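You operate a simulated robot arm through the tools that you are given. There is no shell and no other tool.

Carry out the task below with a simulated robot arm. There is one attempt and no reset: what you move stays moved.

JOB
Air the hall: plug in the wall fan, open its shutter and run it at 2.
Fine: white plug, white socket, then white button on; shutter open before it runs.

The check looks at the end state, three seconds after you hand in, the way a careful person would. Anything else that was tipped, shoved, dropped, spilled or broken makes it a failure.

ROBOT AND FRAMES
A 6-joint arm with a four-finger gripper, fixed in place. Base frame: the origin is at the foot of the arm, x ahead of it, y to its left, z up. Units: m, rad, N and s.
Its first joint turns from -2.897 to 2.897 rad. Payload 3.67 kg.
The tool frame sits at the grasp point between the pads (the TCP): z along the fingers, y along the line on which they close. The tips reach 0.028 m beyond it. The gripper opens to 0.112 m. The gripper's body begins 0.073 m behind the TCP.
Orientation is told as [roll, pitch, yaw] about the base's x, y, z axes, in that order, counted from this pose: with the fingers straight down and closing along the base's y, the tool's x points along the base's -x, its y along +y and its z along -z.

CONTROLS
- The arm moves only by the tool send_rows. Its argument "moves" is a list that holds one entry, the list of rows, each a list of 7 numbers: the shift along the base's x, y, z in m, then the turn, a rotation vector about the base's x, y, z in rad, then the gripper command, from -1 (shut) to 1 (fully open), values between in proportion. In form: [[[tx, ty, tz, ax, ay, az, grip], ...]]. A call has 1 to 20 rows; each row shifts and turns the commanded pose from where the row before left it. A row lasts 0.2 s, in which the tool goes at most 0.05 m and 0.15 rad; a call with a longer step from one row to the next is refused whole, and so is a gripper value outside its range. A pose out of reach is approached as far as the arm can. The call stops where the force on the tool passes 40 N (or 10 N more than at its start, if that is more) or the arm is blocked; 0.2 s more then pass. Each finger halts on what it meets, pressing with about 20 N; the grip force reading is that of the motor and also rises with nothing between the fingers. The clock runs only during rows and for 0.2 s after the last one: add rows that do not move to give the fingers time. The reply holds the time, the measured pose of the TCP, the force on the tool along the base axes, the opening and the grip force, in the units named above and with some noise, with the torque about the TCP (base axes, N m) and any sound that the robot's microphone picked up.
- Cameras (640 x 400 px; columns grow to the right, rows downward): "scene" is fixed at [0.0506, 0.4997, 1.6193]; the picture's right is [-0.12, -0.99, 0.00], its down [-0.58, 0.07, -0.81] and it looks along [0.81, -0.10, -0.58] (base axes); focal length 317 px, centre (320, 200). "wrist" rides on the gripper at [0.06, -0.018, -0.104] in the tool frame; the picture's right is [0.29, 0.96, 0.00], its down [-0.80, 0.24, -0.55] and it looks along [-0.53, 0.16, 0.83] (tool axes); focal length 234 px, centre (320, 200). There is no depth. A picture from a camera that has moved, and an enlarged one, comes with that camera's place and axes in the base frame and with its lens.
- grab_frame(camera): a new picture of that camera. No time passes.
- enlarge(camera, box): a new picture of the part [left, top, right, bottom] of that camera's present view, enlarged. No time passes.
- job_done(): hands the job in; it is judged then, once.

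Places have to be worked out from the pictures, the camera data and where the tool is seen. Open the gripper and draw the arm clear of the work before you hand the job in, unless the task says otherwise.

The tools are called after "Emit:" by a JSON object that holds its "api" and its "payload". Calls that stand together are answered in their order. send_rows: Moves the arm, as the interface text tells. Its arguments: {"type":"object","properties":{"moves":{"type":"array","items":{"type":"array","items":{"type":"array","items":{"type":"number"}}}}},"required":["moves"]} The other tools are called the same way: grab_frame (camera) takes a picture; enlarge (camera, box) takes an enlarged picture of a part of a camera's view; job_done () hands the job in.

At the start:

```text
clock: 0.0
tool_pos: [0.3451, 0.3007, 1.4061]
tool_rot: [0.0, 0.0, -0.001]
ft_force: [-0.3, -1.2, -0.1]
wrist_torque: [0.01, 0.0, 0.0]
opening: 0.1119
grasp_force: 0.0
```

scene: 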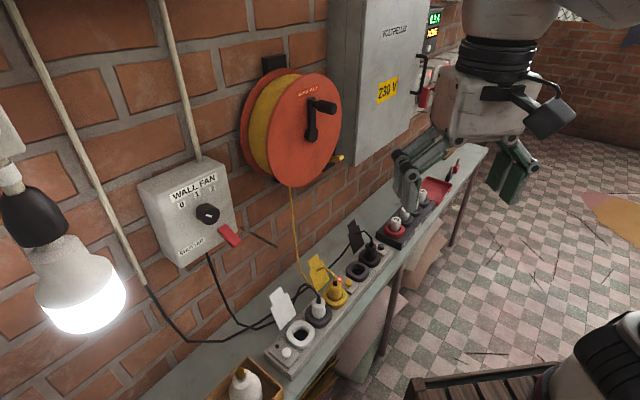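
wrist: 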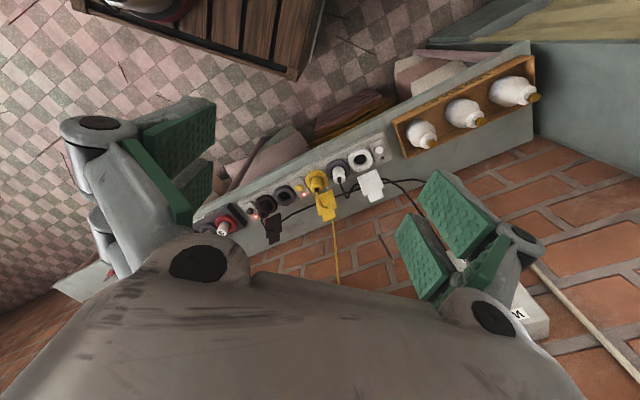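

The scene shows a wall fan controller with a dial and red lever, and a power strip on a shelf with several plugs. I'll enlarge to see the details before moving.

Emit:
{"api": "enlarge", "payload": {"camera": "scene", "box": [240, 200, 440, 380]}}

Emit:
{"api": "enlarge", "payload": {"camera": "scene", "box": [120, 140, 290, 280]}}

Emit:
{"api": "enlarge", "payload": {"camera": "wrist", "box": [190, 100, 440, 260]}}

```text
2.22 times, centred on (340, 290) of scene
camera zoom: at [0.0506, 0.4997, 1.6193], right [-0.12, -0.99, 0.0], down [-0.58, 0.07, -0.81], along [0.81, -0.1, -0.58], focal length 704 px, centre (276, 0)
```

zoom: 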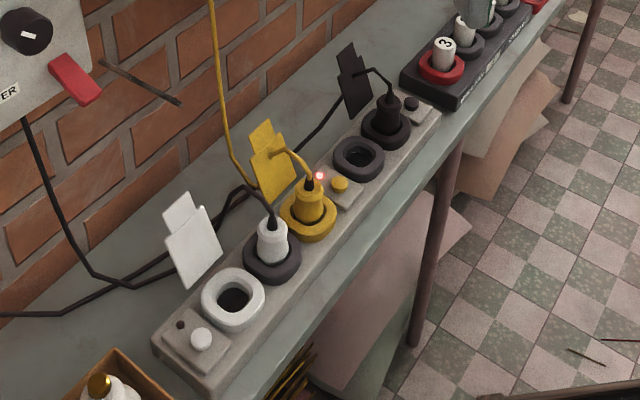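

```text
2.86 times, centred on (205, 210) of scene
camera zoom: at [0.0506, 0.4997, 1.6193], right [-0.12, -0.99, 0.0], down [-0.58, 0.07, -0.81], along [0.81, -0.1, -0.58], focal length 905 px, centre (649, 171)
```

zoom: 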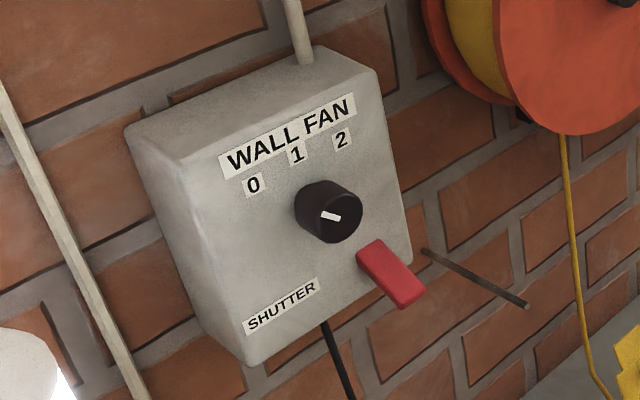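

```text
2.50 times, centred on (315, 180) of wrist
camera zoom: at [0.2855, 0.283, 1.5106], right [-0.29, 0.96, 0.0], down [0.8, 0.24, 0.55], along [0.53, 0.16, -0.83], focal length 585 px, centre (332, 250)
```

zoom: 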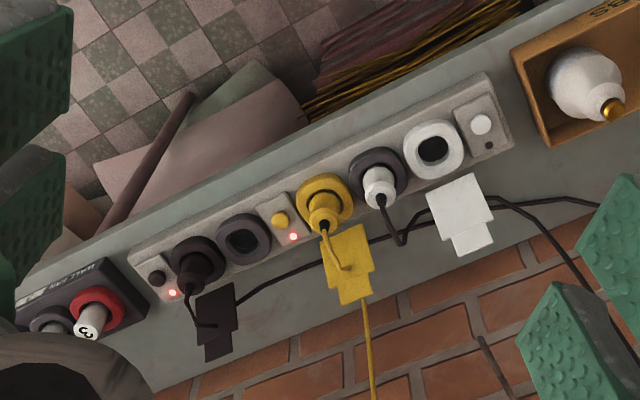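

From the two views I triangulate the strip at about z≈0.82, running along the direction (0.71,-0.71). The white socket is near (0.54,0.49), the white plug is parked next to it near (0.59,0.44), and the fan box is on the wall around (0.55,0.65,1.25). I'll yaw the tool to face the wall and tilt it partly so the wrist camera can see the fan box.

Emit:
{"api": "send_rows", "payload": {"moves": [[[0, 0, 0, 0, 0, 0.131, 1], [0, 0, 0, 0, 0, 0.131, 1], [0, 0, 0, 0, 0, 0.131, 1], [0, 0, 0, 0, 0, 0.131, 1], [0, 0, 0, 0, 0, 0.131, 1], [0, 0, 0, 0, 0, 0.131, 1], [0, 0, 0, 0.09, -0.09, 0, 1], [0, 0, 0, 0.09, -0.09, 0, 1], [0, 0, 0, 0.09, -0.09, 0, 1], [0, 0, 0, 0.09, -0.09, 0, 1]]]}}

Emit:
{"api": "grab_frame", "payload": {"camera": "wrist"}}

Emit:
{"api": "grab_frame", "payload": {"camera": "scene"}}

```text
clock: 2.2
tool_pos: [0.3464, 0.3013, 1.4049]
tool_rot: [0.0, -0.51, 0.787]
ft_force: [0.2, 0.4, 0.3]
wrist_torque: [-0.04, -0.02, -0.05]
opening: 0.112
grasp_force: 0.0
```

```text
taken
camera wrist: at [0.285, 0.2156, 1.468], right [-0.86, 0.5, -0.14], down [0.13, 0.47, 0.87], along [0.5, 0.73, -0.47], focal length 234 px, centre (320, 200)
```

wrist: 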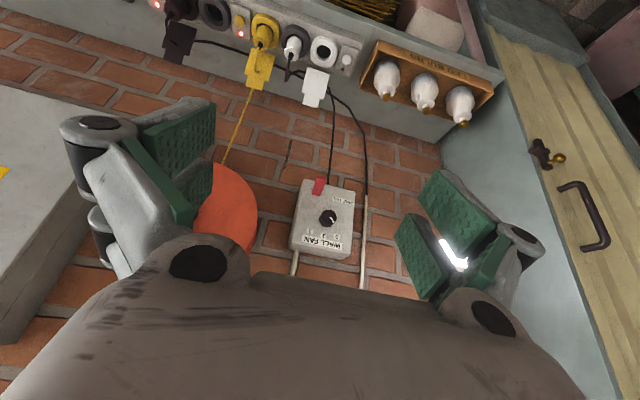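

```text
taken
```

scene: 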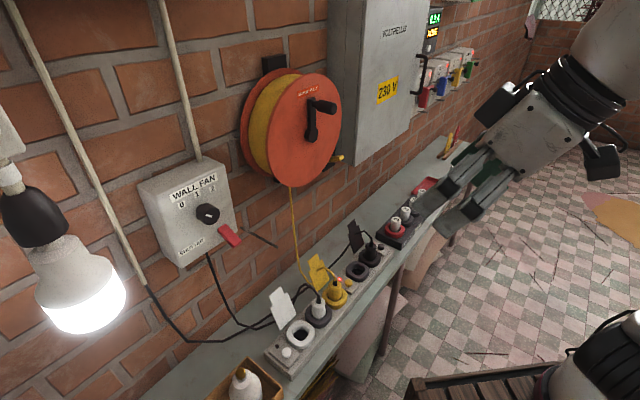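

The wrist view now shows the fan box upside down, and the lamp behind the right finger. I'll enlarge the fan box and the lamp to triangulate them.

Emit:
{"api": "enlarge", "payload": {"camera": "wrist", "box": [270, 160, 390, 270]}}

Emit:
{"api": "enlarge", "payload": {"camera": "wrist", "box": [400, 170, 560, 310]}}

Emit:
{"api": "enlarge", "payload": {"camera": "wrist", "box": [150, 0, 390, 110]}}

Emit:
{"api": "enlarge", "payload": {"camera": "scene", "box": [160, 170, 260, 260]}}

```text
3.64 times, centred on (330, 215) of wrist
camera zoom: at [0.285, 0.2156, 1.468], right [-0.86, 0.5, -0.14], down [0.13, 0.47, 0.87], along [0.5, 0.73, -0.47], focal length 852 px, centre (284, 146)
```

zoom: 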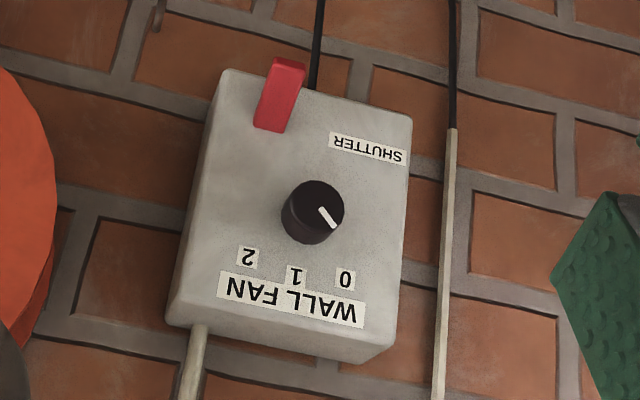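

```text
2.86 times, centred on (480, 240) of wrist
camera zoom: at [0.285, 0.2156, 1.468], right [-0.86, 0.5, -0.14], down [0.13, 0.47, 0.87], along [0.5, 0.73, -0.47], focal length 669 px, centre (-137, 86)
```

zoom: 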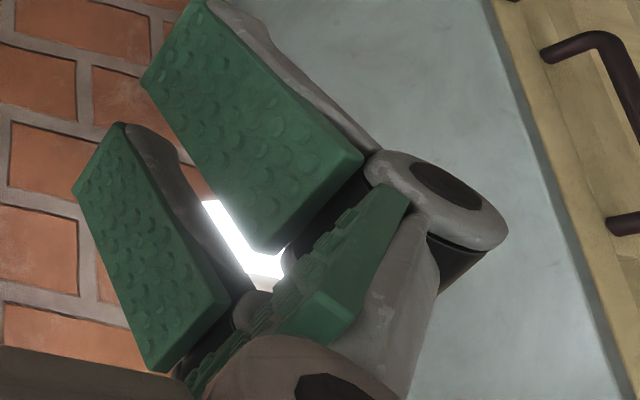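

```text
2.67 times, centred on (270, 55) of wrist
camera zoom: at [0.285, 0.2156, 1.468], right [-0.86, 0.5, -0.14], down [0.13, 0.47, 0.87], along [0.5, 0.73, -0.47], focal length 624 px, centre (453, 587)
```

zoom: 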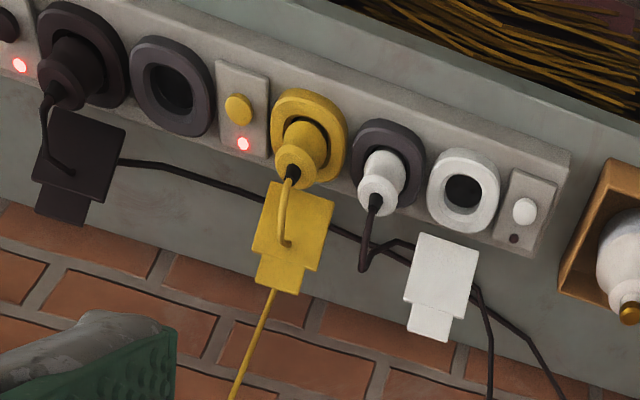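

```text
4.44 times, centred on (210, 215) of scene
camera zoom: at [0.0506, 0.4997, 1.6193], right [-0.12, -0.99, 0.0], down [-0.58, 0.07, -0.81], along [0.81, -0.1, -0.58], focal length 1408 px, centre (809, 133)
```

zoom: 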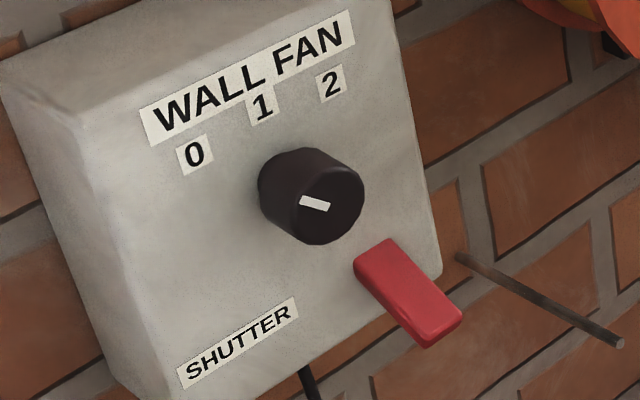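

Triangulated positions:
- The dial face is at about (0.548,0.650,1.239), with its marker pointing to 0.
- The red lever tip is at about (0.566,0.615,1.146). It hangs roughly 30° down from the box face at x+y≈1.248.
- The lamp is at about (0.31,0.74,1.31), so I'll keep clear of it.

I'll close the gripper and bring the tool horizontal, facing the wall and below the lever.

Emit:
{"api": "send_rows", "payload": {"moves": [[[0.0124, 0.0218, -0.0315, 0.075, -0.075, 0, -1], [0.0124, 0.0218, -0.0315, 0.075, -0.075, 0, -1], [0.0124, 0.0218, -0.0315, 0.075, -0.075, 0, -1], [0.0124, 0.0218, -0.0315, 0.075, -0.075, 0, -1], [0.0124, 0.0218, -0.0315, 0.075, -0.075, 0, -1], [0.0124, 0.0218, -0.0315, 0.075, -0.075, 0, -1], [0.0124, 0.0218, -0.0315, 0.075, -0.075, 0, -1], [0.0124, 0.0218, -0.0315, 0.075, -0.075, 0, -1], [0.0124, 0.0218, -0.0315, 0.075, -0.075, 0, -1], [0.0124, 0.0218, -0.0315, 0.075, -0.075, 0, -1]]]}}

Emit:
{"api": "grab_frame", "payload": {"camera": "scene"}}

Emit:
{"api": "grab_frame", "payload": {"camera": "wrist"}}

```text
clock: 4.4
tool_pos: [0.4705, 0.5168, 1.0908]
tool_rot: [2.7, -1.569, -1.914]
ft_force: [-0.5, -0.2, 0.5]
wrist_torque: [-0.05, 0.02, 0.02]
opening: 0.0
grasp_force: 19.9
```

```text
taken
```

scene: 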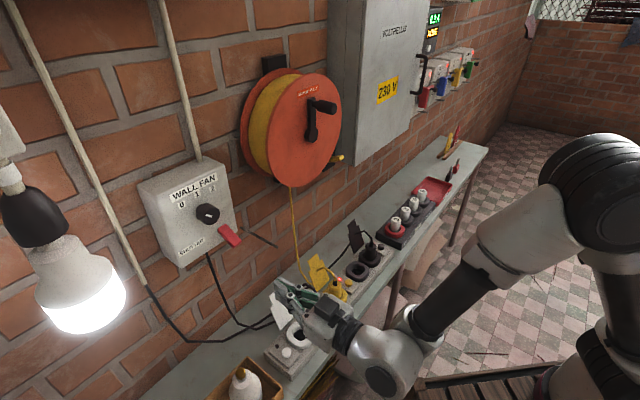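

```text
taken
camera wrist: at [0.4086, 0.4321, 1.0323], right [-0.68, 0.68, -0.29], down [-0.56, -0.22, 0.8], along [0.48, 0.7, 0.53], focal length 234 px, centre (320, 200)
```

wrist: 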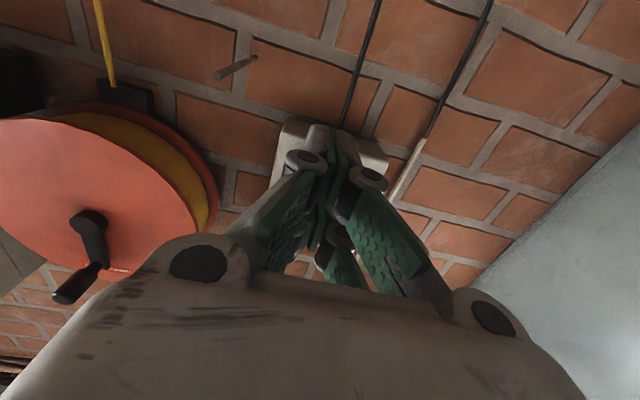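

The tool is now horizontal below the lever, and the nail tip is about 0.1 m to the right, clear of the path. I'll advance towards the wall so the closed fingertips sit under the lever.

Emit:
{"api": "send_rows", "payload": {"moves": [[[0.0234, 0.024, 0, 0, 0, 0, -1], [0.0234, 0.024, 0, 0, 0, 0, -1], [0.0234, 0.024, 0, 0, 0, 0, -1], [0.0234, 0.024, 0, 0, 0, 0, -1]]]}}

Emit:
{"api": "enlarge", "payload": {"camera": "scene", "box": [140, 160, 340, 300]}}

Emit:
{"api": "grab_frame", "payload": {"camera": "wrist"}}

```text
clock: 5.4
tool_pos: [0.5628, 0.615, 1.0901]
tool_rot: [0.023, -1.571, 0.764]
ft_force: [0.9, -0.9, -0.1]
wrist_torque: [-0.05, -0.01, 0.02]
opening: 0.0
grasp_force: 19.7
```

```text
2.86 times, centred on (240, 230) of scene
camera zoom: at [0.0506, 0.4997, 1.6193], right [-0.12, -0.99, 0.0], down [-0.58, 0.07, -0.81], along [0.81, -0.1, -0.58], focal length 905 px, centre (549, 114)
```

zoom: 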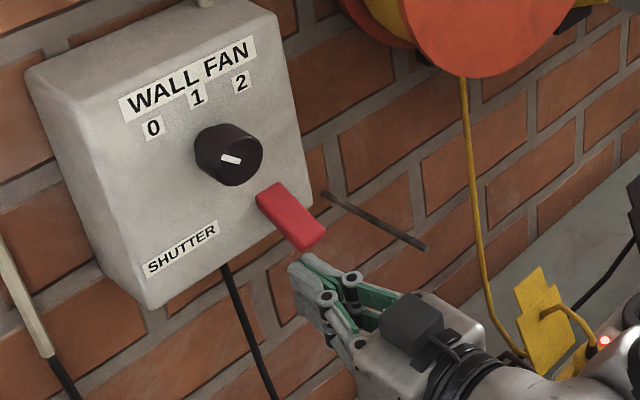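

```text
taken
camera wrist: at [0.5022, 0.5294, 1.0321], right [-0.68, 0.68, -0.29], down [-0.56, -0.22, 0.8], along [0.48, 0.7, 0.53], focal length 234 px, centre (320, 200)
```

wrist: 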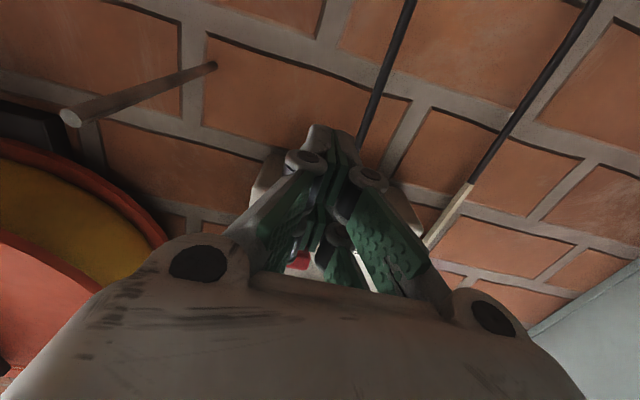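

The fingertips sit directly below the red lever. I'll raise in small steps to push the lever up.

Emit:
{"api": "send_rows", "payload": {"moves": [[[0, 0, 0.01, 0, 0, 0, -1], [0, 0, 0.01, 0, 0, 0, -1], [0, 0, 0.01, 0, 0, 0, -1], [0, 0, 0.01, 0, 0, 0, -1], [0, 0, 0.01, 0, 0, 0, -1], [0, 0, 0.01, 0, 0, 0, -1]]]}}

Emit:
{"api": "enlarge", "payload": {"camera": "scene", "box": [140, 160, 340, 300]}}

```text
clock: 6.8
tool_pos: [0.5637, 0.6139, 1.1493]
tool_rot: [-0.328, -1.568, 1.113]
ft_force: [-1.5, -2.5, -6.8]
wrist_torque: [-0.03, 0.07, 0.0]
opening: 0.0059
grasp_force: 36.1
```

```text
2.86 times, centred on (240, 230) of scene
camera zoom: at [0.0506, 0.4997, 1.6193], right [-0.12, -0.99, 0.0], down [-0.58, 0.07, -0.81], along [0.81, -0.1, -0.58], focal length 905 px, centre (549, 114)
```

zoom: 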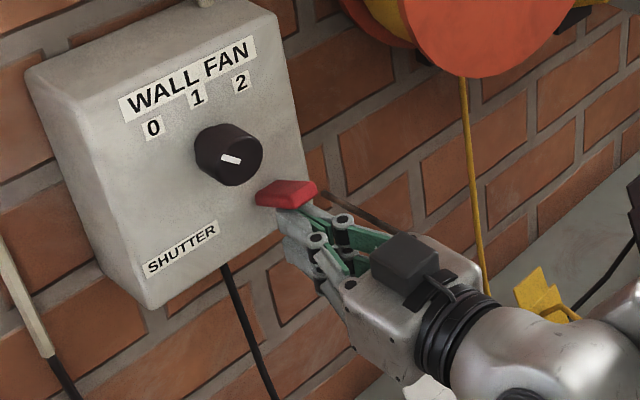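

The lever is rotating up with about 7 N of resistance. I'll keep raising gently while watching the force.

Emit:
{"api": "send_rows", "payload": {"moves": [[[0, 0, 0.008, 0, 0, 0, -1], [0, 0, 0.008, 0, 0, 0, -1]]]}}

Emit:
{"api": "enlarge", "payload": {"camera": "scene", "box": [140, 160, 340, 300]}}

```text
clock: 7.3
tool_pos: [0.5629, 0.6132, 1.1512]
tool_rot: [-0.252, -1.551, 1.041]
ft_force: [-1.0, -2.3, -3.2]
wrist_torque: [0.01, 0.03, -0.01]
opening: 0.006
grasp_force: 35.8
stopped in row 2: the force on the tool passed its limit at 46 N (the readings are from after the stop); the commanded pose is now the measured one
```

```text
2.86 times, centred on (240, 230) of scene
camera zoom: at [0.0506, 0.4997, 1.6193], right [-0.12, -0.99, 0.0], down [-0.58, 0.07, -0.81], along [0.81, -0.1, -0.58], focal length 905 px, centre (549, 114)
```

zoom: 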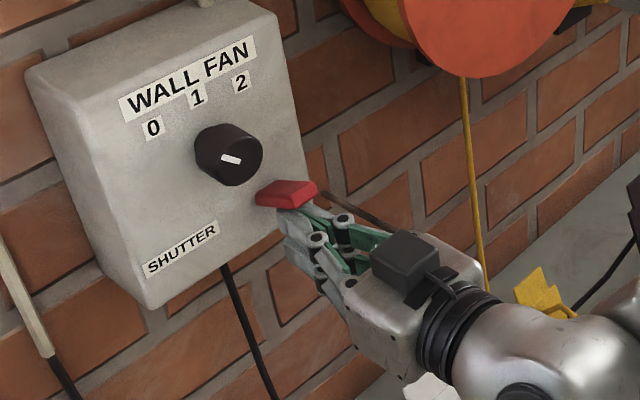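

The lever has swung from about 34° down to about 34° up and hit its end stop at 46 N. I'll lower off it and check that it stays up.

Emit:
{"api": "send_rows", "payload": {"moves": [[[0, 0, -0.01, 0, 0, 0, -1], [0, 0, -0.015, 0, 0, 0, -1], [0, 0, -0.02, 0, 0, 0, -1], [-0.025, -0.025, 0, 0, 0, 0, -1], [-0.03, -0.03, 0, 0, 0, 0, -1], [-0.03, -0.03, 0, 0, 0, 0, -1]]]}}

Emit:
{"api": "enlarge", "payload": {"camera": "scene", "box": [140, 160, 340, 300]}}

Emit:
{"api": "grab_frame", "payload": {"camera": "wrist"}}

```text
clock: 8.7
tool_pos: [0.4771, 0.5278, 1.1071]
tool_rot: [-0.233, -1.552, 1.022]
ft_force: [0.6, -0.1, -1.2]
wrist_torque: [0.01, -0.04, -0.01]
opening: 0.0
grasp_force: 36.1
```

```text
2.86 times, centred on (240, 230) of scene
camera zoom: at [0.0506, 0.4997, 1.6193], right [-0.12, -0.99, 0.0], down [-0.58, 0.07, -0.81], along [0.81, -0.1, -0.58], focal length 905 px, centre (549, 114)
```

zoom: 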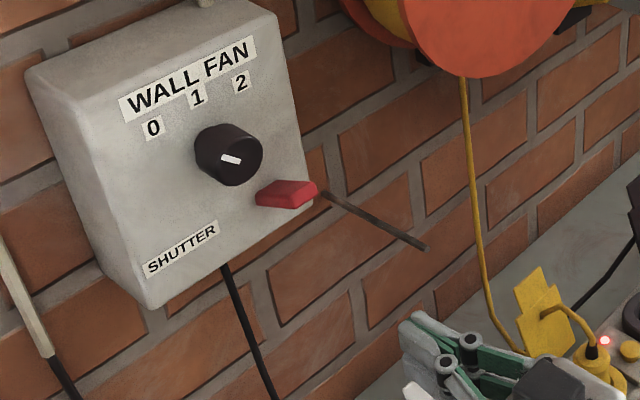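

```text
taken
camera wrist: at [0.4166, 0.4412, 1.0496], right [-0.68, 0.67, -0.29], down [-0.55, -0.21, 0.81], along [0.48, 0.71, 0.51], focal length 234 px, centre (320, 200)
```

wrist: 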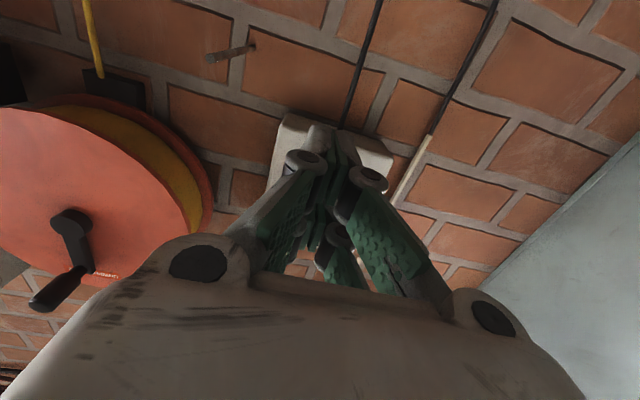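

The lever stays up. I'll look at the far corner of the hall, where a grille is visible, in case the shutter itself can be seen.

Emit:
{"api": "enlarge", "payload": {"camera": "scene", "box": [500, 0, 640, 90]}}

Emit:
{"api": "enlarge", "payload": {"camera": "scene", "box": [380, 0, 520, 120]}}

```text
4.44 times, centred on (570, 45) of scene
camera zoom: at [0.0506, 0.4997, 1.6193], right [-0.12, -0.99, 0.0], down [-0.58, 0.07, -0.81], along [0.81, -0.1, -0.58], focal length 1408 px, centre (-791, 889)
```

zoom: 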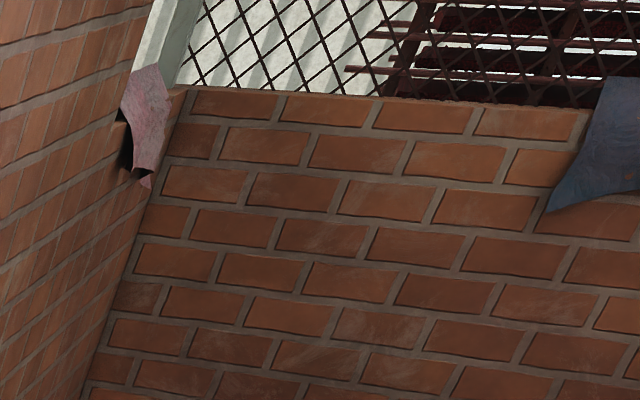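

```text
3.33 times, centred on (450, 60) of scene
camera zoom: at [0.0506, 0.4997, 1.6193], right [-0.12, -0.99, 0.0], down [-0.58, 0.07, -0.81], along [0.81, -0.1, -0.58], focal length 1056 px, centre (-113, 667)
```

zoom: 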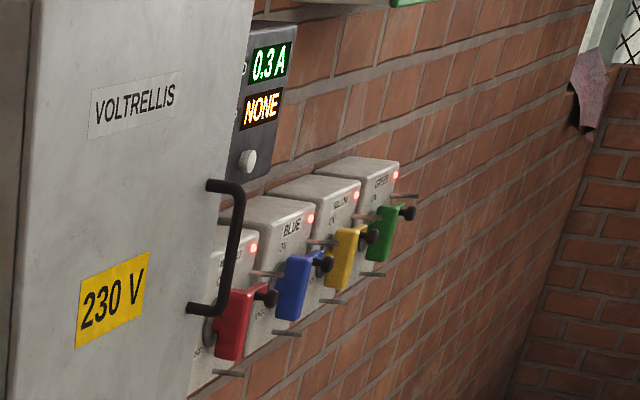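

I can't see the shutter itself, but the lever is at its open end. Next is the plug: I'll tilt the tool back to point down above the strip and set the gripper part open for a close look.

Emit:
{"api": "send_rows", "payload": {"moves": [[[0.004, -0.0098, 0.004, -0.0915, 0.0915, 0, 0.1], [0.004, -0.0098, 0.004, -0.0915, 0.0915, 0, 0.1], [0.004, -0.0098, 0.004, -0.0915, 0.0915, 0, 0.1], [0.004, -0.0098, 0, -0.0915, 0.0915, 0, 0.1], [0.004, -0.0098, 0, -0.0915, 0.0915, 0, 0.1], [0.004, -0.0098, 0, -0.0915, 0.0915, 0, 0.1], [0.01, -0.0098, 0, -0.0915, 0.0915, 0, 0.1], [0.01, -0.0098, 0, -0.0915, 0.0915, 0, 0.1], [0.01, -0.0098, 0, -0.0915, 0.0915, 0, 0.1], [0.01, -0.0098, 0, -0.0915, 0.0915, 0, 0.1], [0.01, -0.0098, 0, -0.0915, 0.0915, 0, 0.1], [0.01, -0.0098, 0, -0.0915, 0.0915, 0, 0.1]]]}}

Emit:
{"api": "grab_frame", "payload": {"camera": "wrist"}}

Emit:
{"api": "grab_frame", "payload": {"camera": "scene"}}

```text
clock: 11.3
tool_pos: [0.561, 0.4103, 1.1196]
tool_rot: [0.002, 0.001, 0.791]
ft_force: [-0.8, 0.0, 0.2]
wrist_torque: [0.0, -0.07, -0.02]
opening: 0.0615
grasp_force: 0.0
```

```text
taken
camera wrist: at [0.5314, 0.3555, 1.2243], right [-0.88, 0.47, 0.0], down [0.39, 0.73, 0.55], along [0.26, 0.49, -0.83], focal length 234 px, centre (320, 200)
```

wrist: 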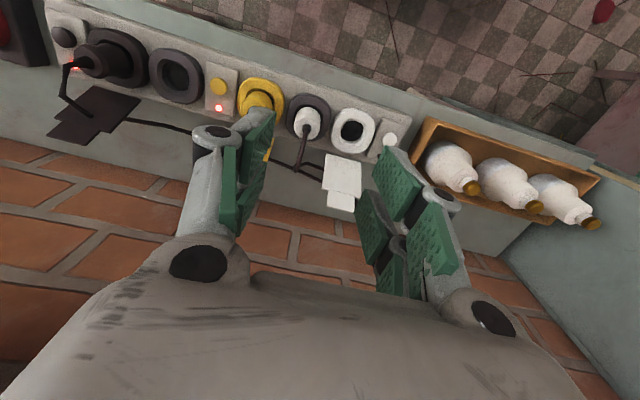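

```text
taken
```

scene: 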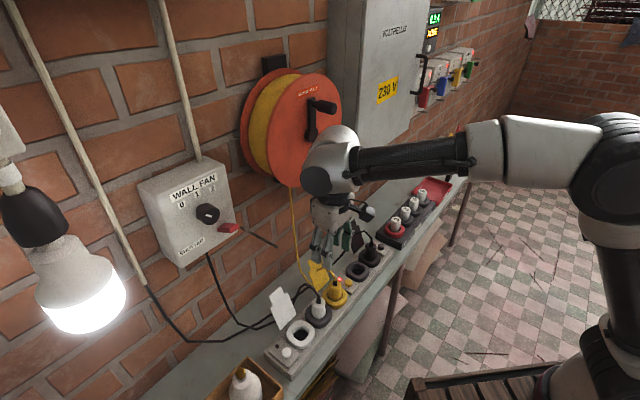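

I have a clear view from above. I'll enlarge the plug area in both cameras to fix positions.

Emit:
{"api": "enlarge", "payload": {"camera": "wrist", "box": [240, 70, 440, 220]}}

Emit:
{"api": "enlarge", "payload": {"camera": "scene", "box": [250, 260, 370, 370]}}

```text
2.67 times, centred on (340, 145) of wrist
camera zoom: at [0.5314, 0.3555, 1.2243], right [-0.88, 0.47, 0.0], down [0.39, 0.73, 0.55], along [0.26, 0.49, -0.83], focal length 624 px, centre (267, 347)
```

zoom: 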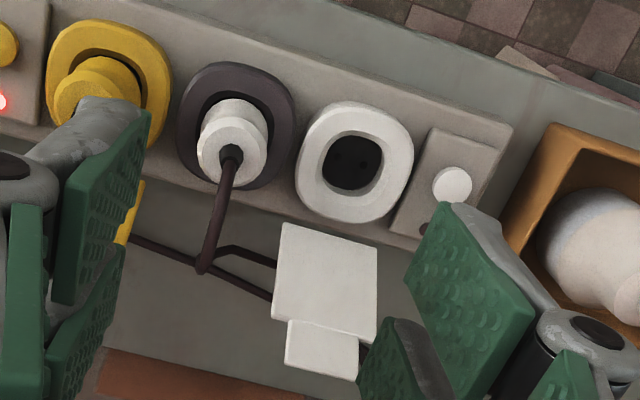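

```text
3.64 times, centred on (310, 315) of scene
camera zoom: at [0.0506, 0.4997, 1.6193], right [-0.12, -0.99, 0.0], down [-0.58, 0.07, -0.81], along [0.81, -0.1, -0.58], focal length 1152 px, centre (356, -218)
```

zoom: 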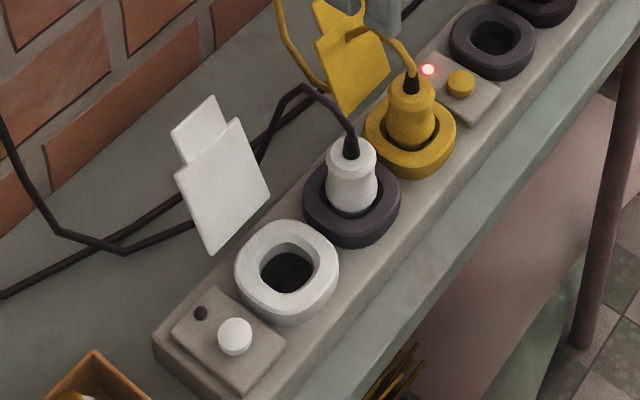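

The plug axis is at about (0.597,0.437) with its top at z≈0.872. The white socket is about 0.078 m further left, at about (0.541,0.4915). I'll move over the plug and down to z≈0.96, then recheck alignment.

Emit:
{"api": "send_rows", "payload": {"moves": [[[0.0072, 0.0053, -0.032, 0, 0, -0.006, 0.1], [0.0072, 0.0053, -0.032, 0, 0, 0, 0.1], [0.0072, 0.0053, -0.032, 0, 0, 0, 0.1], [0.0072, 0.0053, -0.032, 0, 0, 0, 0.1], [0.0072, 0.0053, -0.032, 0, 0, 0, 0.1], [0, 0, 0, 0, 0, 0, 0.1]]]}}

Emit:
{"api": "grab_frame", "payload": {"camera": "wrist"}}

Emit:
{"api": "enlarge", "payload": {"camera": "scene", "box": [250, 220, 410, 350]}}

```text
clock: 12.7
tool_pos: [0.5976, 0.4361, 0.9575]
tool_rot: [0.004, -0.001, 0.782]
ft_force: [0.5, 0.4, -0.4]
wrist_torque: [0.02, 0.02, 0.0]
opening: 0.0617
grasp_force: 0.1
```

```text
taken
camera wrist: at [0.5673, 0.3833, 1.063], right [-0.88, 0.47, 0.0], down [0.4, 0.73, 0.55], along [0.26, 0.49, -0.83], focal length 234 px, centre (320, 200)
```

wrist: 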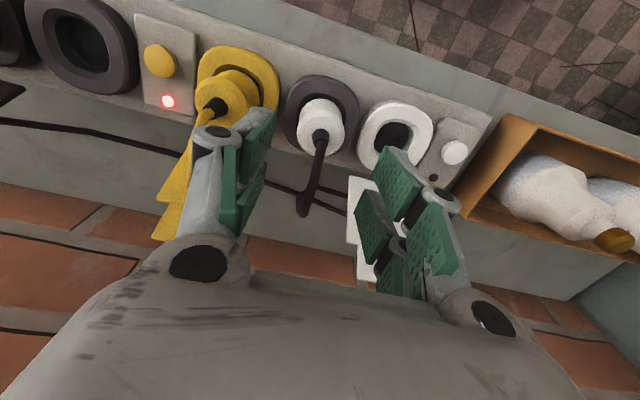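

```text
3.08 times, centred on (330, 285) of scene
camera zoom: at [0.0506, 0.4997, 1.6193], right [-0.12, -0.99, 0.0], down [-0.58, 0.07, -0.81], along [0.81, -0.1, -0.58], focal length 975 px, centre (289, -62)
```

zoom: 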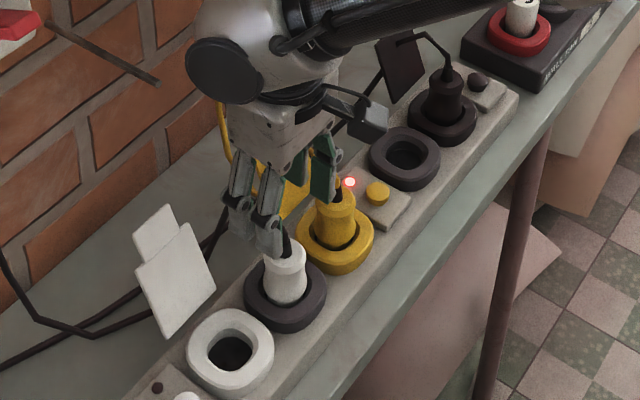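

Alignment is good: the plug top appears at (320,135), where the tool axis should project (320,136). I'll descend so the tips end just above the socket ring, then close on the plug.

Emit:
{"api": "send_rows", "payload": {"moves": [[[0, 0, -0.025, 0, 0, 0, 0.1], [0, 0, -0.025, 0, 0, 0, 0.1], [0, 0, -0.02, 0, 0, 0, 0.1], [0, 0, -0.015, 0, 0, 0, 0.1], [0, 0, -0.008, 0, 0, 0, 0.1], [0, 0, 0, 0, 0, 0, 0.1]]]}}

Emit:
{"api": "grab_frame", "payload": {"camera": "wrist"}}

Emit:
{"api": "enlarge", "payload": {"camera": "scene", "box": [250, 220, 410, 350]}}

```text
clock: 14.1
tool_pos: [0.5974, 0.4379, 0.866]
tool_rot: [0.004, -0.001, 0.783]
ft_force: [0.5, 0.2, -0.1]
wrist_torque: [0.02, 0.01, 0.02]
opening: 0.0616
grasp_force: 0.2
```

```text
taken
camera wrist: at [0.5674, 0.3828, 0.9705], right [-0.88, 0.47, 0.0], down [0.4, 0.73, 0.55], along [0.26, 0.49, -0.83], focal length 234 px, centre (320, 200)
```

wrist: 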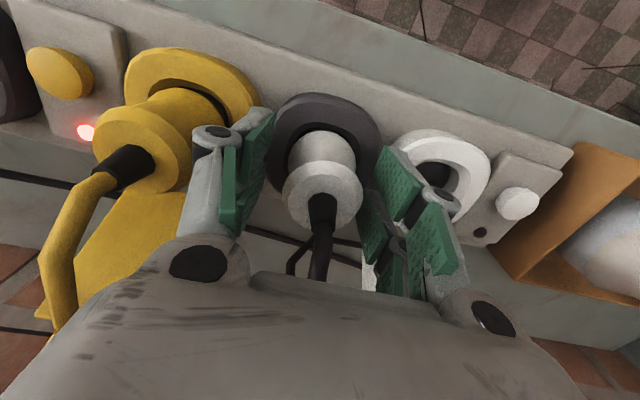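

```text
3.08 times, centred on (330, 285) of scene
camera zoom: at [0.0506, 0.4997, 1.6193], right [-0.12, -0.99, 0.0], down [-0.58, 0.07, -0.81], along [0.81, -0.1, -0.58], focal length 975 px, centre (289, -62)
```

zoom: 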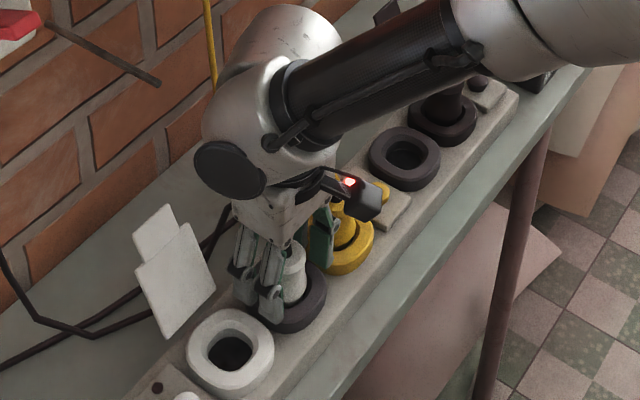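

The plug is centred between the fingers, with the tips just above the dark socket ring. Closing now.

Emit:
{"api": "send_rows", "payload": {"moves": [[[0, 0, -0.004, 0, 0, 0, 0.1], [0, 0, 0, 0, 0, 0, -0.6], [0, 0, 0, 0, 0, 0, -1], [0, 0, 0, 0, 0, 0, -1], [0, 0, 0, 0, 0, 0, -1]]]}}

Emit:
{"api": "grab_frame", "payload": {"camera": "wrist"}}

```text
clock: 15.3
tool_pos: [0.5958, 0.4363, 0.8612]
tool_rot: [0.004, -0.001, 0.784]
ft_force: [0.0, 0.4, 0.2]
wrist_torque: [-0.04, -0.02, -0.02]
opening: 0.0351
grasp_force: 19.9
```

```text
taken
camera wrist: at [0.5674, 0.3828, 0.9665], right [-0.88, 0.47, 0.0], down [0.4, 0.73, 0.55], along [0.26, 0.49, -0.83], focal length 234 px, centre (320, 200)
```

wrist: 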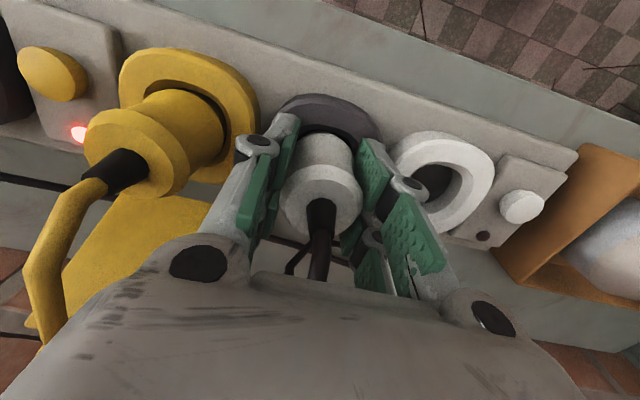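

The plug is gripped at 35 mm opening. I'll pull straight up in small steps.

Emit:
{"api": "send_rows", "payload": {"moves": [[[0, 0, 0.006, 0, 0, 0, -1], [0, 0, 0.006, 0, 0, 0, -1], [0, 0, 0.006, 0, 0, 0, -1], [0, 0, 0.006, 0, 0, 0, -1], [0, 0, 0.008, 0, 0, 0, -1], [0, 0, 0.008, 0, 0, 0, -1], [0, 0, 0.01, 0, 0, 0, -1]]]}}

Emit:
{"api": "grab_frame", "payload": {"camera": "wrist"}}

Emit:
{"api": "enlarge", "payload": {"camera": "scene", "box": [230, 220, 390, 350]}}

```text
clock: 16.9
tool_pos: [0.5983, 0.4381, 0.9108]
tool_rot: [0.004, 0.001, 0.781]
ft_force: [-0.3, 0.2, -1.1]
wrist_torque: [0.02, 0.03, 0.03]
opening: 0.0348
grasp_force: 19.7
```

```text
taken
camera wrist: at [0.5683, 0.3827, 1.0164], right [-0.88, 0.47, 0.0], down [0.4, 0.73, 0.55], along [0.26, 0.49, -0.83], focal length 234 px, centre (320, 200)
```

wrist: 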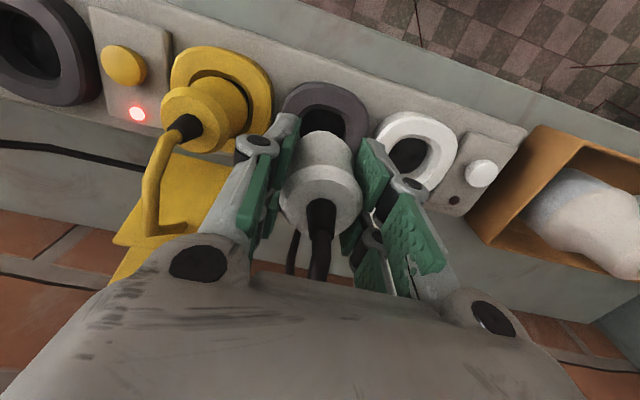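

```text
3.08 times, centred on (310, 285) of scene
camera zoom: at [0.0506, 0.4997, 1.6193], right [-0.12, -0.99, 0.0], down [-0.58, 0.07, -0.81], along [0.81, -0.1, -0.58], focal length 975 px, centre (351, -62)
```

zoom: 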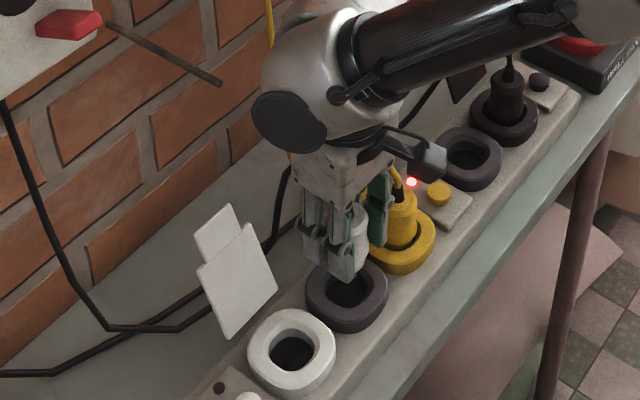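

The plug came out cleanly, 50 mm up. I'll raise it a bit more and shift it over the white socket, then compare against the now empty dark socket for alignment.

Emit:
{"api": "send_rows", "payload": {"moves": [[[0, 0, 0.015, 0, 0, 0, -1], [0, 0, 0.015, 0, 0, 0, -1], [-0.0185, 0.0185, 0, 0, 0, 0, -1], [-0.0185, 0.0185, 0, 0, 0, 0, -1], [-0.0182, 0.0182, 0, 0, 0, 0, -1], [0, 0, 0, 0, 0, 0, -1]]]}}

Emit:
{"api": "grab_frame", "payload": {"camera": "wrist"}}

Emit:
{"api": "enlarge", "payload": {"camera": "scene", "box": [240, 260, 360, 370]}}

Emit:
{"api": "enlarge", "payload": {"camera": "wrist", "box": [160, 50, 440, 230]}}

```text
clock: 18.3
tool_pos: [0.5416, 0.4926, 0.9415]
tool_rot: [0.003, 0.0, 0.784]
ft_force: [-0.4, -0.4, -0.9]
wrist_torque: [0.01, 0.03, 0.0]
opening: 0.035
grasp_force: 19.5
```

```text
taken
camera wrist: at [0.5126, 0.438, 1.0463], right [-0.88, 0.47, 0.0], down [0.4, 0.73, 0.55], along [0.26, 0.49, -0.83], focal length 234 px, centre (320, 200)
```

wrist: 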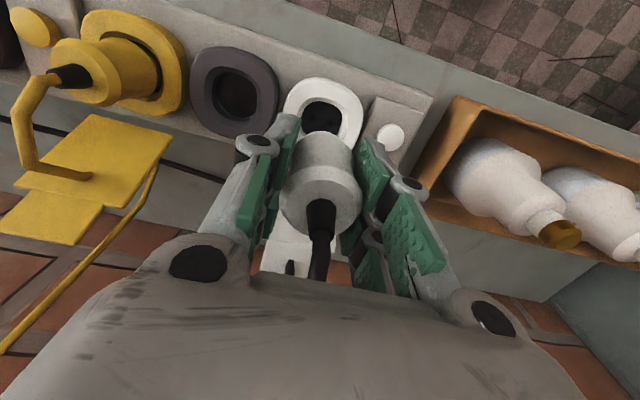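

```text
3.64 times, centred on (300, 315) of scene
camera zoom: at [0.0506, 0.4997, 1.6193], right [-0.12, -0.99, 0.0], down [-0.58, 0.07, -0.81], along [0.81, -0.1, -0.58], focal length 1152 px, centre (393, -218)
```

zoom: 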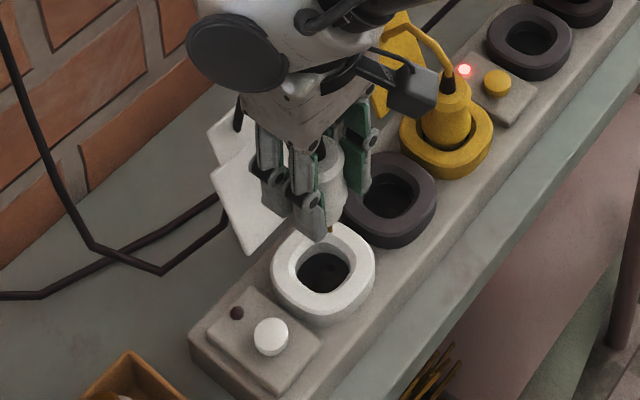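

```text
2.22 times, centred on (300, 140) of wrist
camera zoom: at [0.5126, 0.438, 1.0463], right [-0.88, 0.47, 0.0], down [0.4, 0.73, 0.55], along [0.26, 0.49, -0.83], focal length 520 px, centre (364, 333)
```

zoom: 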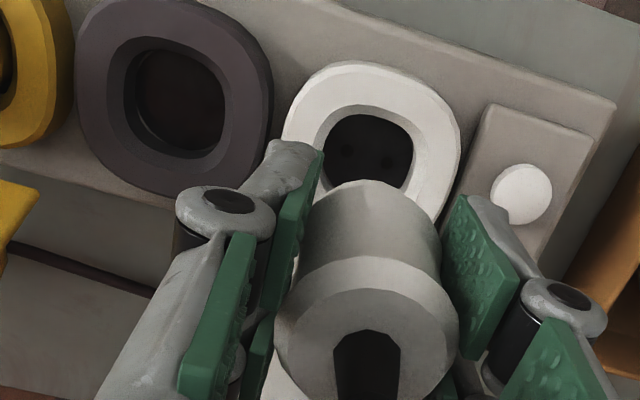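

The plug hangs above the white socket. I'll zoom in on the socket in the wrist view to check the sideways offset before lowering.

Emit:
{"api": "enlarge", "payload": {"camera": "wrist", "box": [265, 65, 385, 140]}}

Emit:
{"api": "enlarge", "payload": {"camera": "wrist", "box": [175, 35, 295, 145]}}

Emit:
{"api": "enlarge", "payload": {"camera": "scene", "box": [265, 285, 355, 355]}}

```text
5.33 times, centred on (325, 102) of wrist
camera zoom: at [0.5126, 0.438, 1.0463], right [-0.88, 0.47, 0.0], down [0.4, 0.73, 0.55], along [0.26, 0.49, -0.83], focal length 1249 px, centre (293, 720)
```

zoom: 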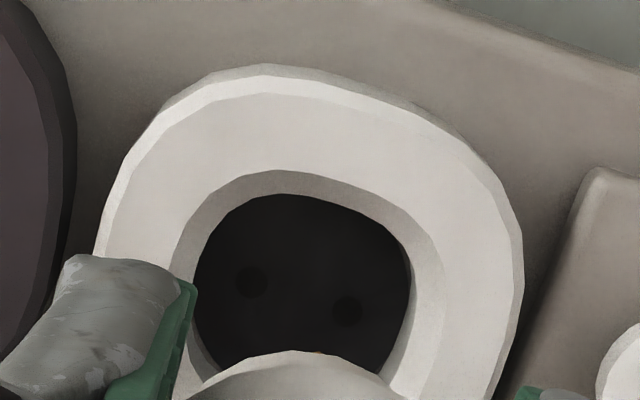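

```text
3.64 times, centred on (235, 90) of wrist
camera zoom: at [0.5126, 0.438, 1.0463], right [-0.88, 0.47, 0.0], down [0.4, 0.73, 0.55], along [0.26, 0.49, -0.83], focal length 852 px, centre (629, 600)
```

zoom: 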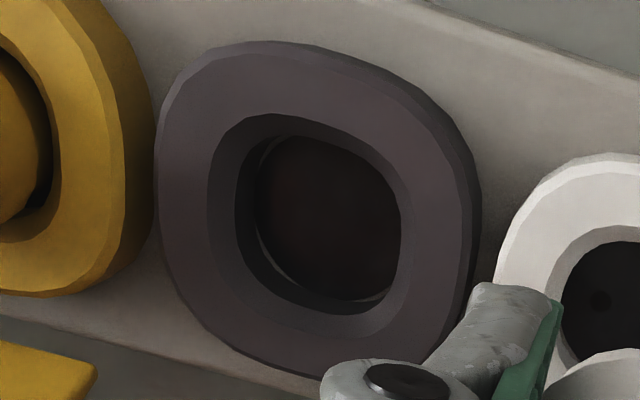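

```text
5.71 times, centred on (310, 320) of scene
camera zoom: at [0.0506, 0.4997, 1.6193], right [-0.12, -0.99, 0.0], down [-0.58, 0.07, -0.81], along [0.81, -0.1, -0.58], focal length 1810 px, centre (377, -486)
```

zoom: 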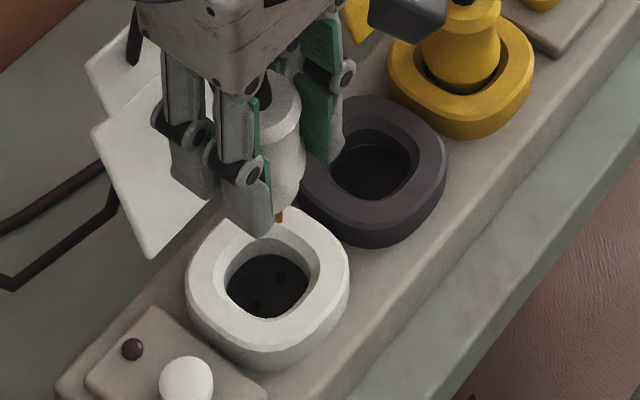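

The pin holes triangulate to a socket centre of about (0.5407,0.4924), within about 1 mm of the tool. I'll make a small correction and lower the plug until the pins near the socket floor.

Emit:
{"api": "send_rows", "payload": {"moves": [[[-0.0012, -0.0003, -0.01, 0, 0, 0, -1], [0, 0, -0.01, 0, 0, 0, -1], [0, 0, -0.01, 0, 0, 0, -1], [0, 0, -0.008, 0, 0, 0, -1], [0, 0, -0.005, 0, 0, 0, -1], [0, 0, 0, 0, 0, 0, -1]]]}}

Emit:
{"api": "enlarge", "payload": {"camera": "scene", "box": [265, 285, 355, 355]}}

Emit:
{"api": "enlarge", "payload": {"camera": "wrist", "box": [220, 50, 440, 200]}}

```text
clock: 19.7
tool_pos: [0.5405, 0.4918, 0.8981]
tool_rot: [0.003, 0.002, 0.783]
ft_force: [0.7, -0.9, -1.2]
wrist_torque: [-0.01, -0.05, -0.03]
opening: 0.0348
grasp_force: 20.3
```

```text
5.71 times, centred on (310, 320) of scene
camera zoom: at [0.0506, 0.4997, 1.6193], right [-0.12, -0.99, 0.0], down [-0.58, 0.07, -0.81], along [0.81, -0.1, -0.58], focal length 1810 px, centre (377, -486)
```

zoom: 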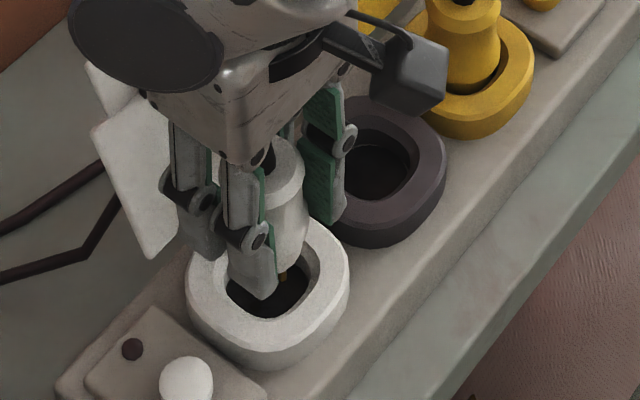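

```text
2.67 times, centred on (330, 125) of wrist
camera zoom: at [0.5107, 0.4376, 1.0029], right [-0.88, 0.47, 0.0], down [0.4, 0.73, 0.55], along [0.26, 0.49, -0.83], focal length 624 px, centre (293, 400)
```

zoom: 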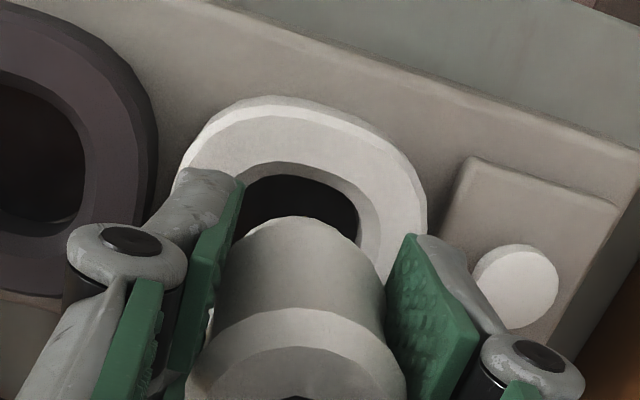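

The plug is entering the white ring centred, with no contact force. I'll lower the last 37 mm in small steps.

Emit:
{"api": "send_rows", "payload": {"moves": [[[0, 0, -0.006, 0, 0, 0, -1], [0, 0, -0.006, 0, 0, 0, -1], [0, 0, -0.005, 0, 0, 0, -1], [0, 0, -0.005, 0, 0, 0, -1], [0, 0, -0.005, 0, 0, 0, -1], [0, 0, -0.005, 0, 0, 0, -1], [0, 0, -0.004, 0, 0, 0, -1]]]}}

Emit:
{"api": "enlarge", "payload": {"camera": "scene", "box": [265, 285, 355, 355]}}

Emit:
{"api": "enlarge", "payload": {"camera": "wrist", "box": [220, 50, 440, 240]}}

```text
clock: 21.3
tool_pos: [0.5408, 0.493, 0.8625]
tool_rot: [0.004, -0.001, 0.782]
ft_force: [-0.3, 0.7, 3.3]
wrist_torque: [-0.02, 0.01, 0.01]
opening: 0.0345
grasp_force: 19.8
```

```text
5.71 times, centred on (310, 320) of scene
camera zoom: at [0.0506, 0.4997, 1.6193], right [-0.12, -0.99, 0.0], down [-0.58, 0.07, -0.81], along [0.81, -0.1, -0.58], focal length 1810 px, centre (377, -486)
```

zoom: 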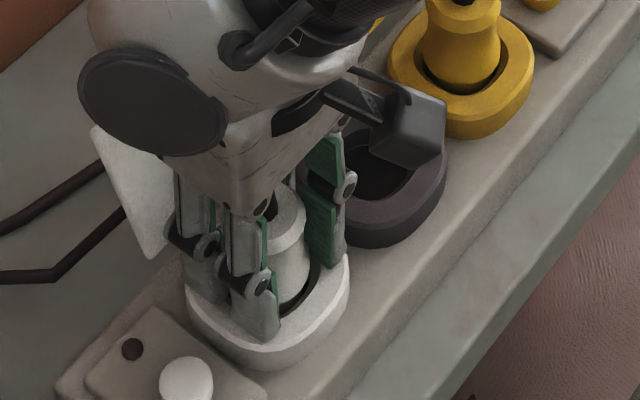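

```text
2.11 times, centred on (330, 145) of wrist
camera zoom: at [0.5112, 0.4378, 0.9675], right [-0.88, 0.47, 0.0], down [0.4, 0.73, 0.56], along [0.26, 0.49, -0.83], focal length 493 px, centre (299, 316)
```

zoom: 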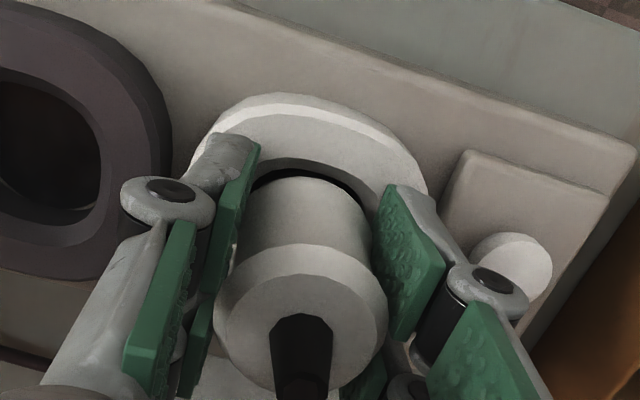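

The plug is nearly seated, with z=0.8625 against 0.8612 in the old socket and a light 3 N push. I'll press slightly further to make sure it seats fully.

Emit:
{"api": "send_rows", "payload": {"moves": [[[0, 0, -0.002, 0, 0, 0, -1], [0, 0, -0.002, 0, 0, 0, -1], [0, 0, -0.002, 0, 0, 0, -1], [0, 0, 0, 0, 0, 0, -1]]]}}

Emit:
{"api": "grab_frame", "payload": {"camera": "wrist"}}

```text
clock: 22.0
tool_pos: [0.5412, 0.4923, 0.862]
tool_rot: [0.002, -0.003, 0.783]
ft_force: [-6.2, -6.1, 14.3]
wrist_torque: [-0.44, 0.29, -0.03]
opening: 0.0347
grasp_force: 20.1
stopped in row 3: the force on the tool passed its limit at 46 N (the readings are from after the stop); the commanded pose is now the measured one
```

```text
taken
camera wrist: at [0.5111, 0.4376, 0.966], right [-0.88, 0.47, 0.0], down [0.39, 0.73, 0.56], along [0.26, 0.49, -0.83], focal length 234 px, centre (320, 200)
```

wrist: 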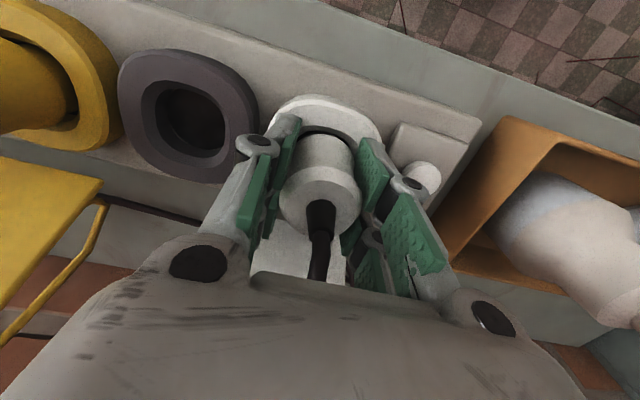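

The plug bottomed out at z≈0.862, the same height as in its old socket, so it is seated. I'll open just enough to release it, staying clear of the button, and lift away.

Emit:
{"api": "send_rows", "payload": {"moves": [[[0, 0, 0, 0, 0, 0, -0.18], [0, 0, 0, 0, 0, 0, -0.18], [0, 0, 0, 0, 0, 0, -0.18], [0, 0, 0.01, 0, 0, 0, -0.18], [0, 0, 0.02, 0, 0, 0, -0.18], [0, 0, 0.03, 0, 0, 0, -0.18], [0, 0, 0.03, 0, 0, 0, -0.18], [0, 0, 0.03, 0, 0, 0, -0.18]]]}}

Emit:
{"api": "grab_frame", "payload": {"camera": "wrist"}}

Emit:
{"api": "enlarge", "payload": {"camera": "scene", "box": [230, 250, 370, 370]}}

```text
clock: 23.8
tool_pos: [0.542, 0.4929, 0.9809]
tool_rot: [0.002, -0.003, 0.784]
ft_force: [-0.4, -0.1, 0.1]
wrist_torque: [-0.04, 0.02, 0.02]
opening: 0.046
grasp_force: 0.0
```

```text
taken
camera wrist: at [0.5118, 0.438, 1.0855], right [-0.88, 0.47, 0.0], down [0.39, 0.73, 0.56], along [0.26, 0.49, -0.83], focal length 234 px, centre (320, 200)
```

wrist: 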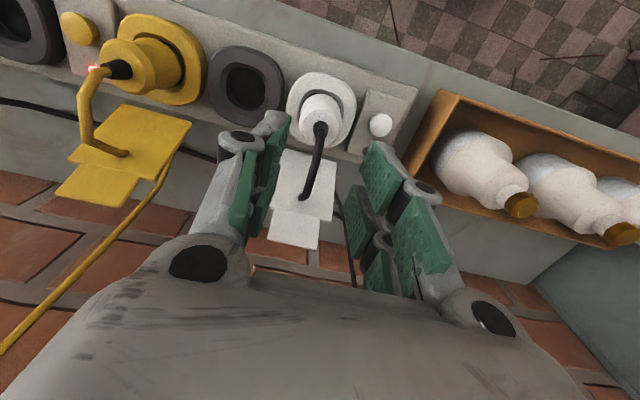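

```text
3.33 times, centred on (300, 310) of scene
camera zoom: at [0.0506, 0.4997, 1.6193], right [-0.12, -0.99, 0.0], down [-0.58, 0.07, -0.81], along [0.81, -0.1, -0.58], focal length 1056 px, centre (387, -167)
```

zoom: 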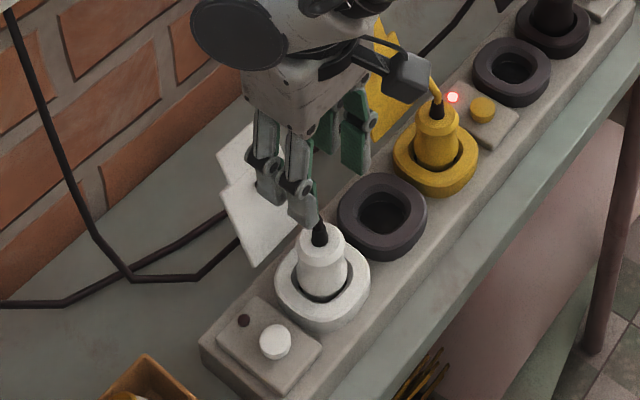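

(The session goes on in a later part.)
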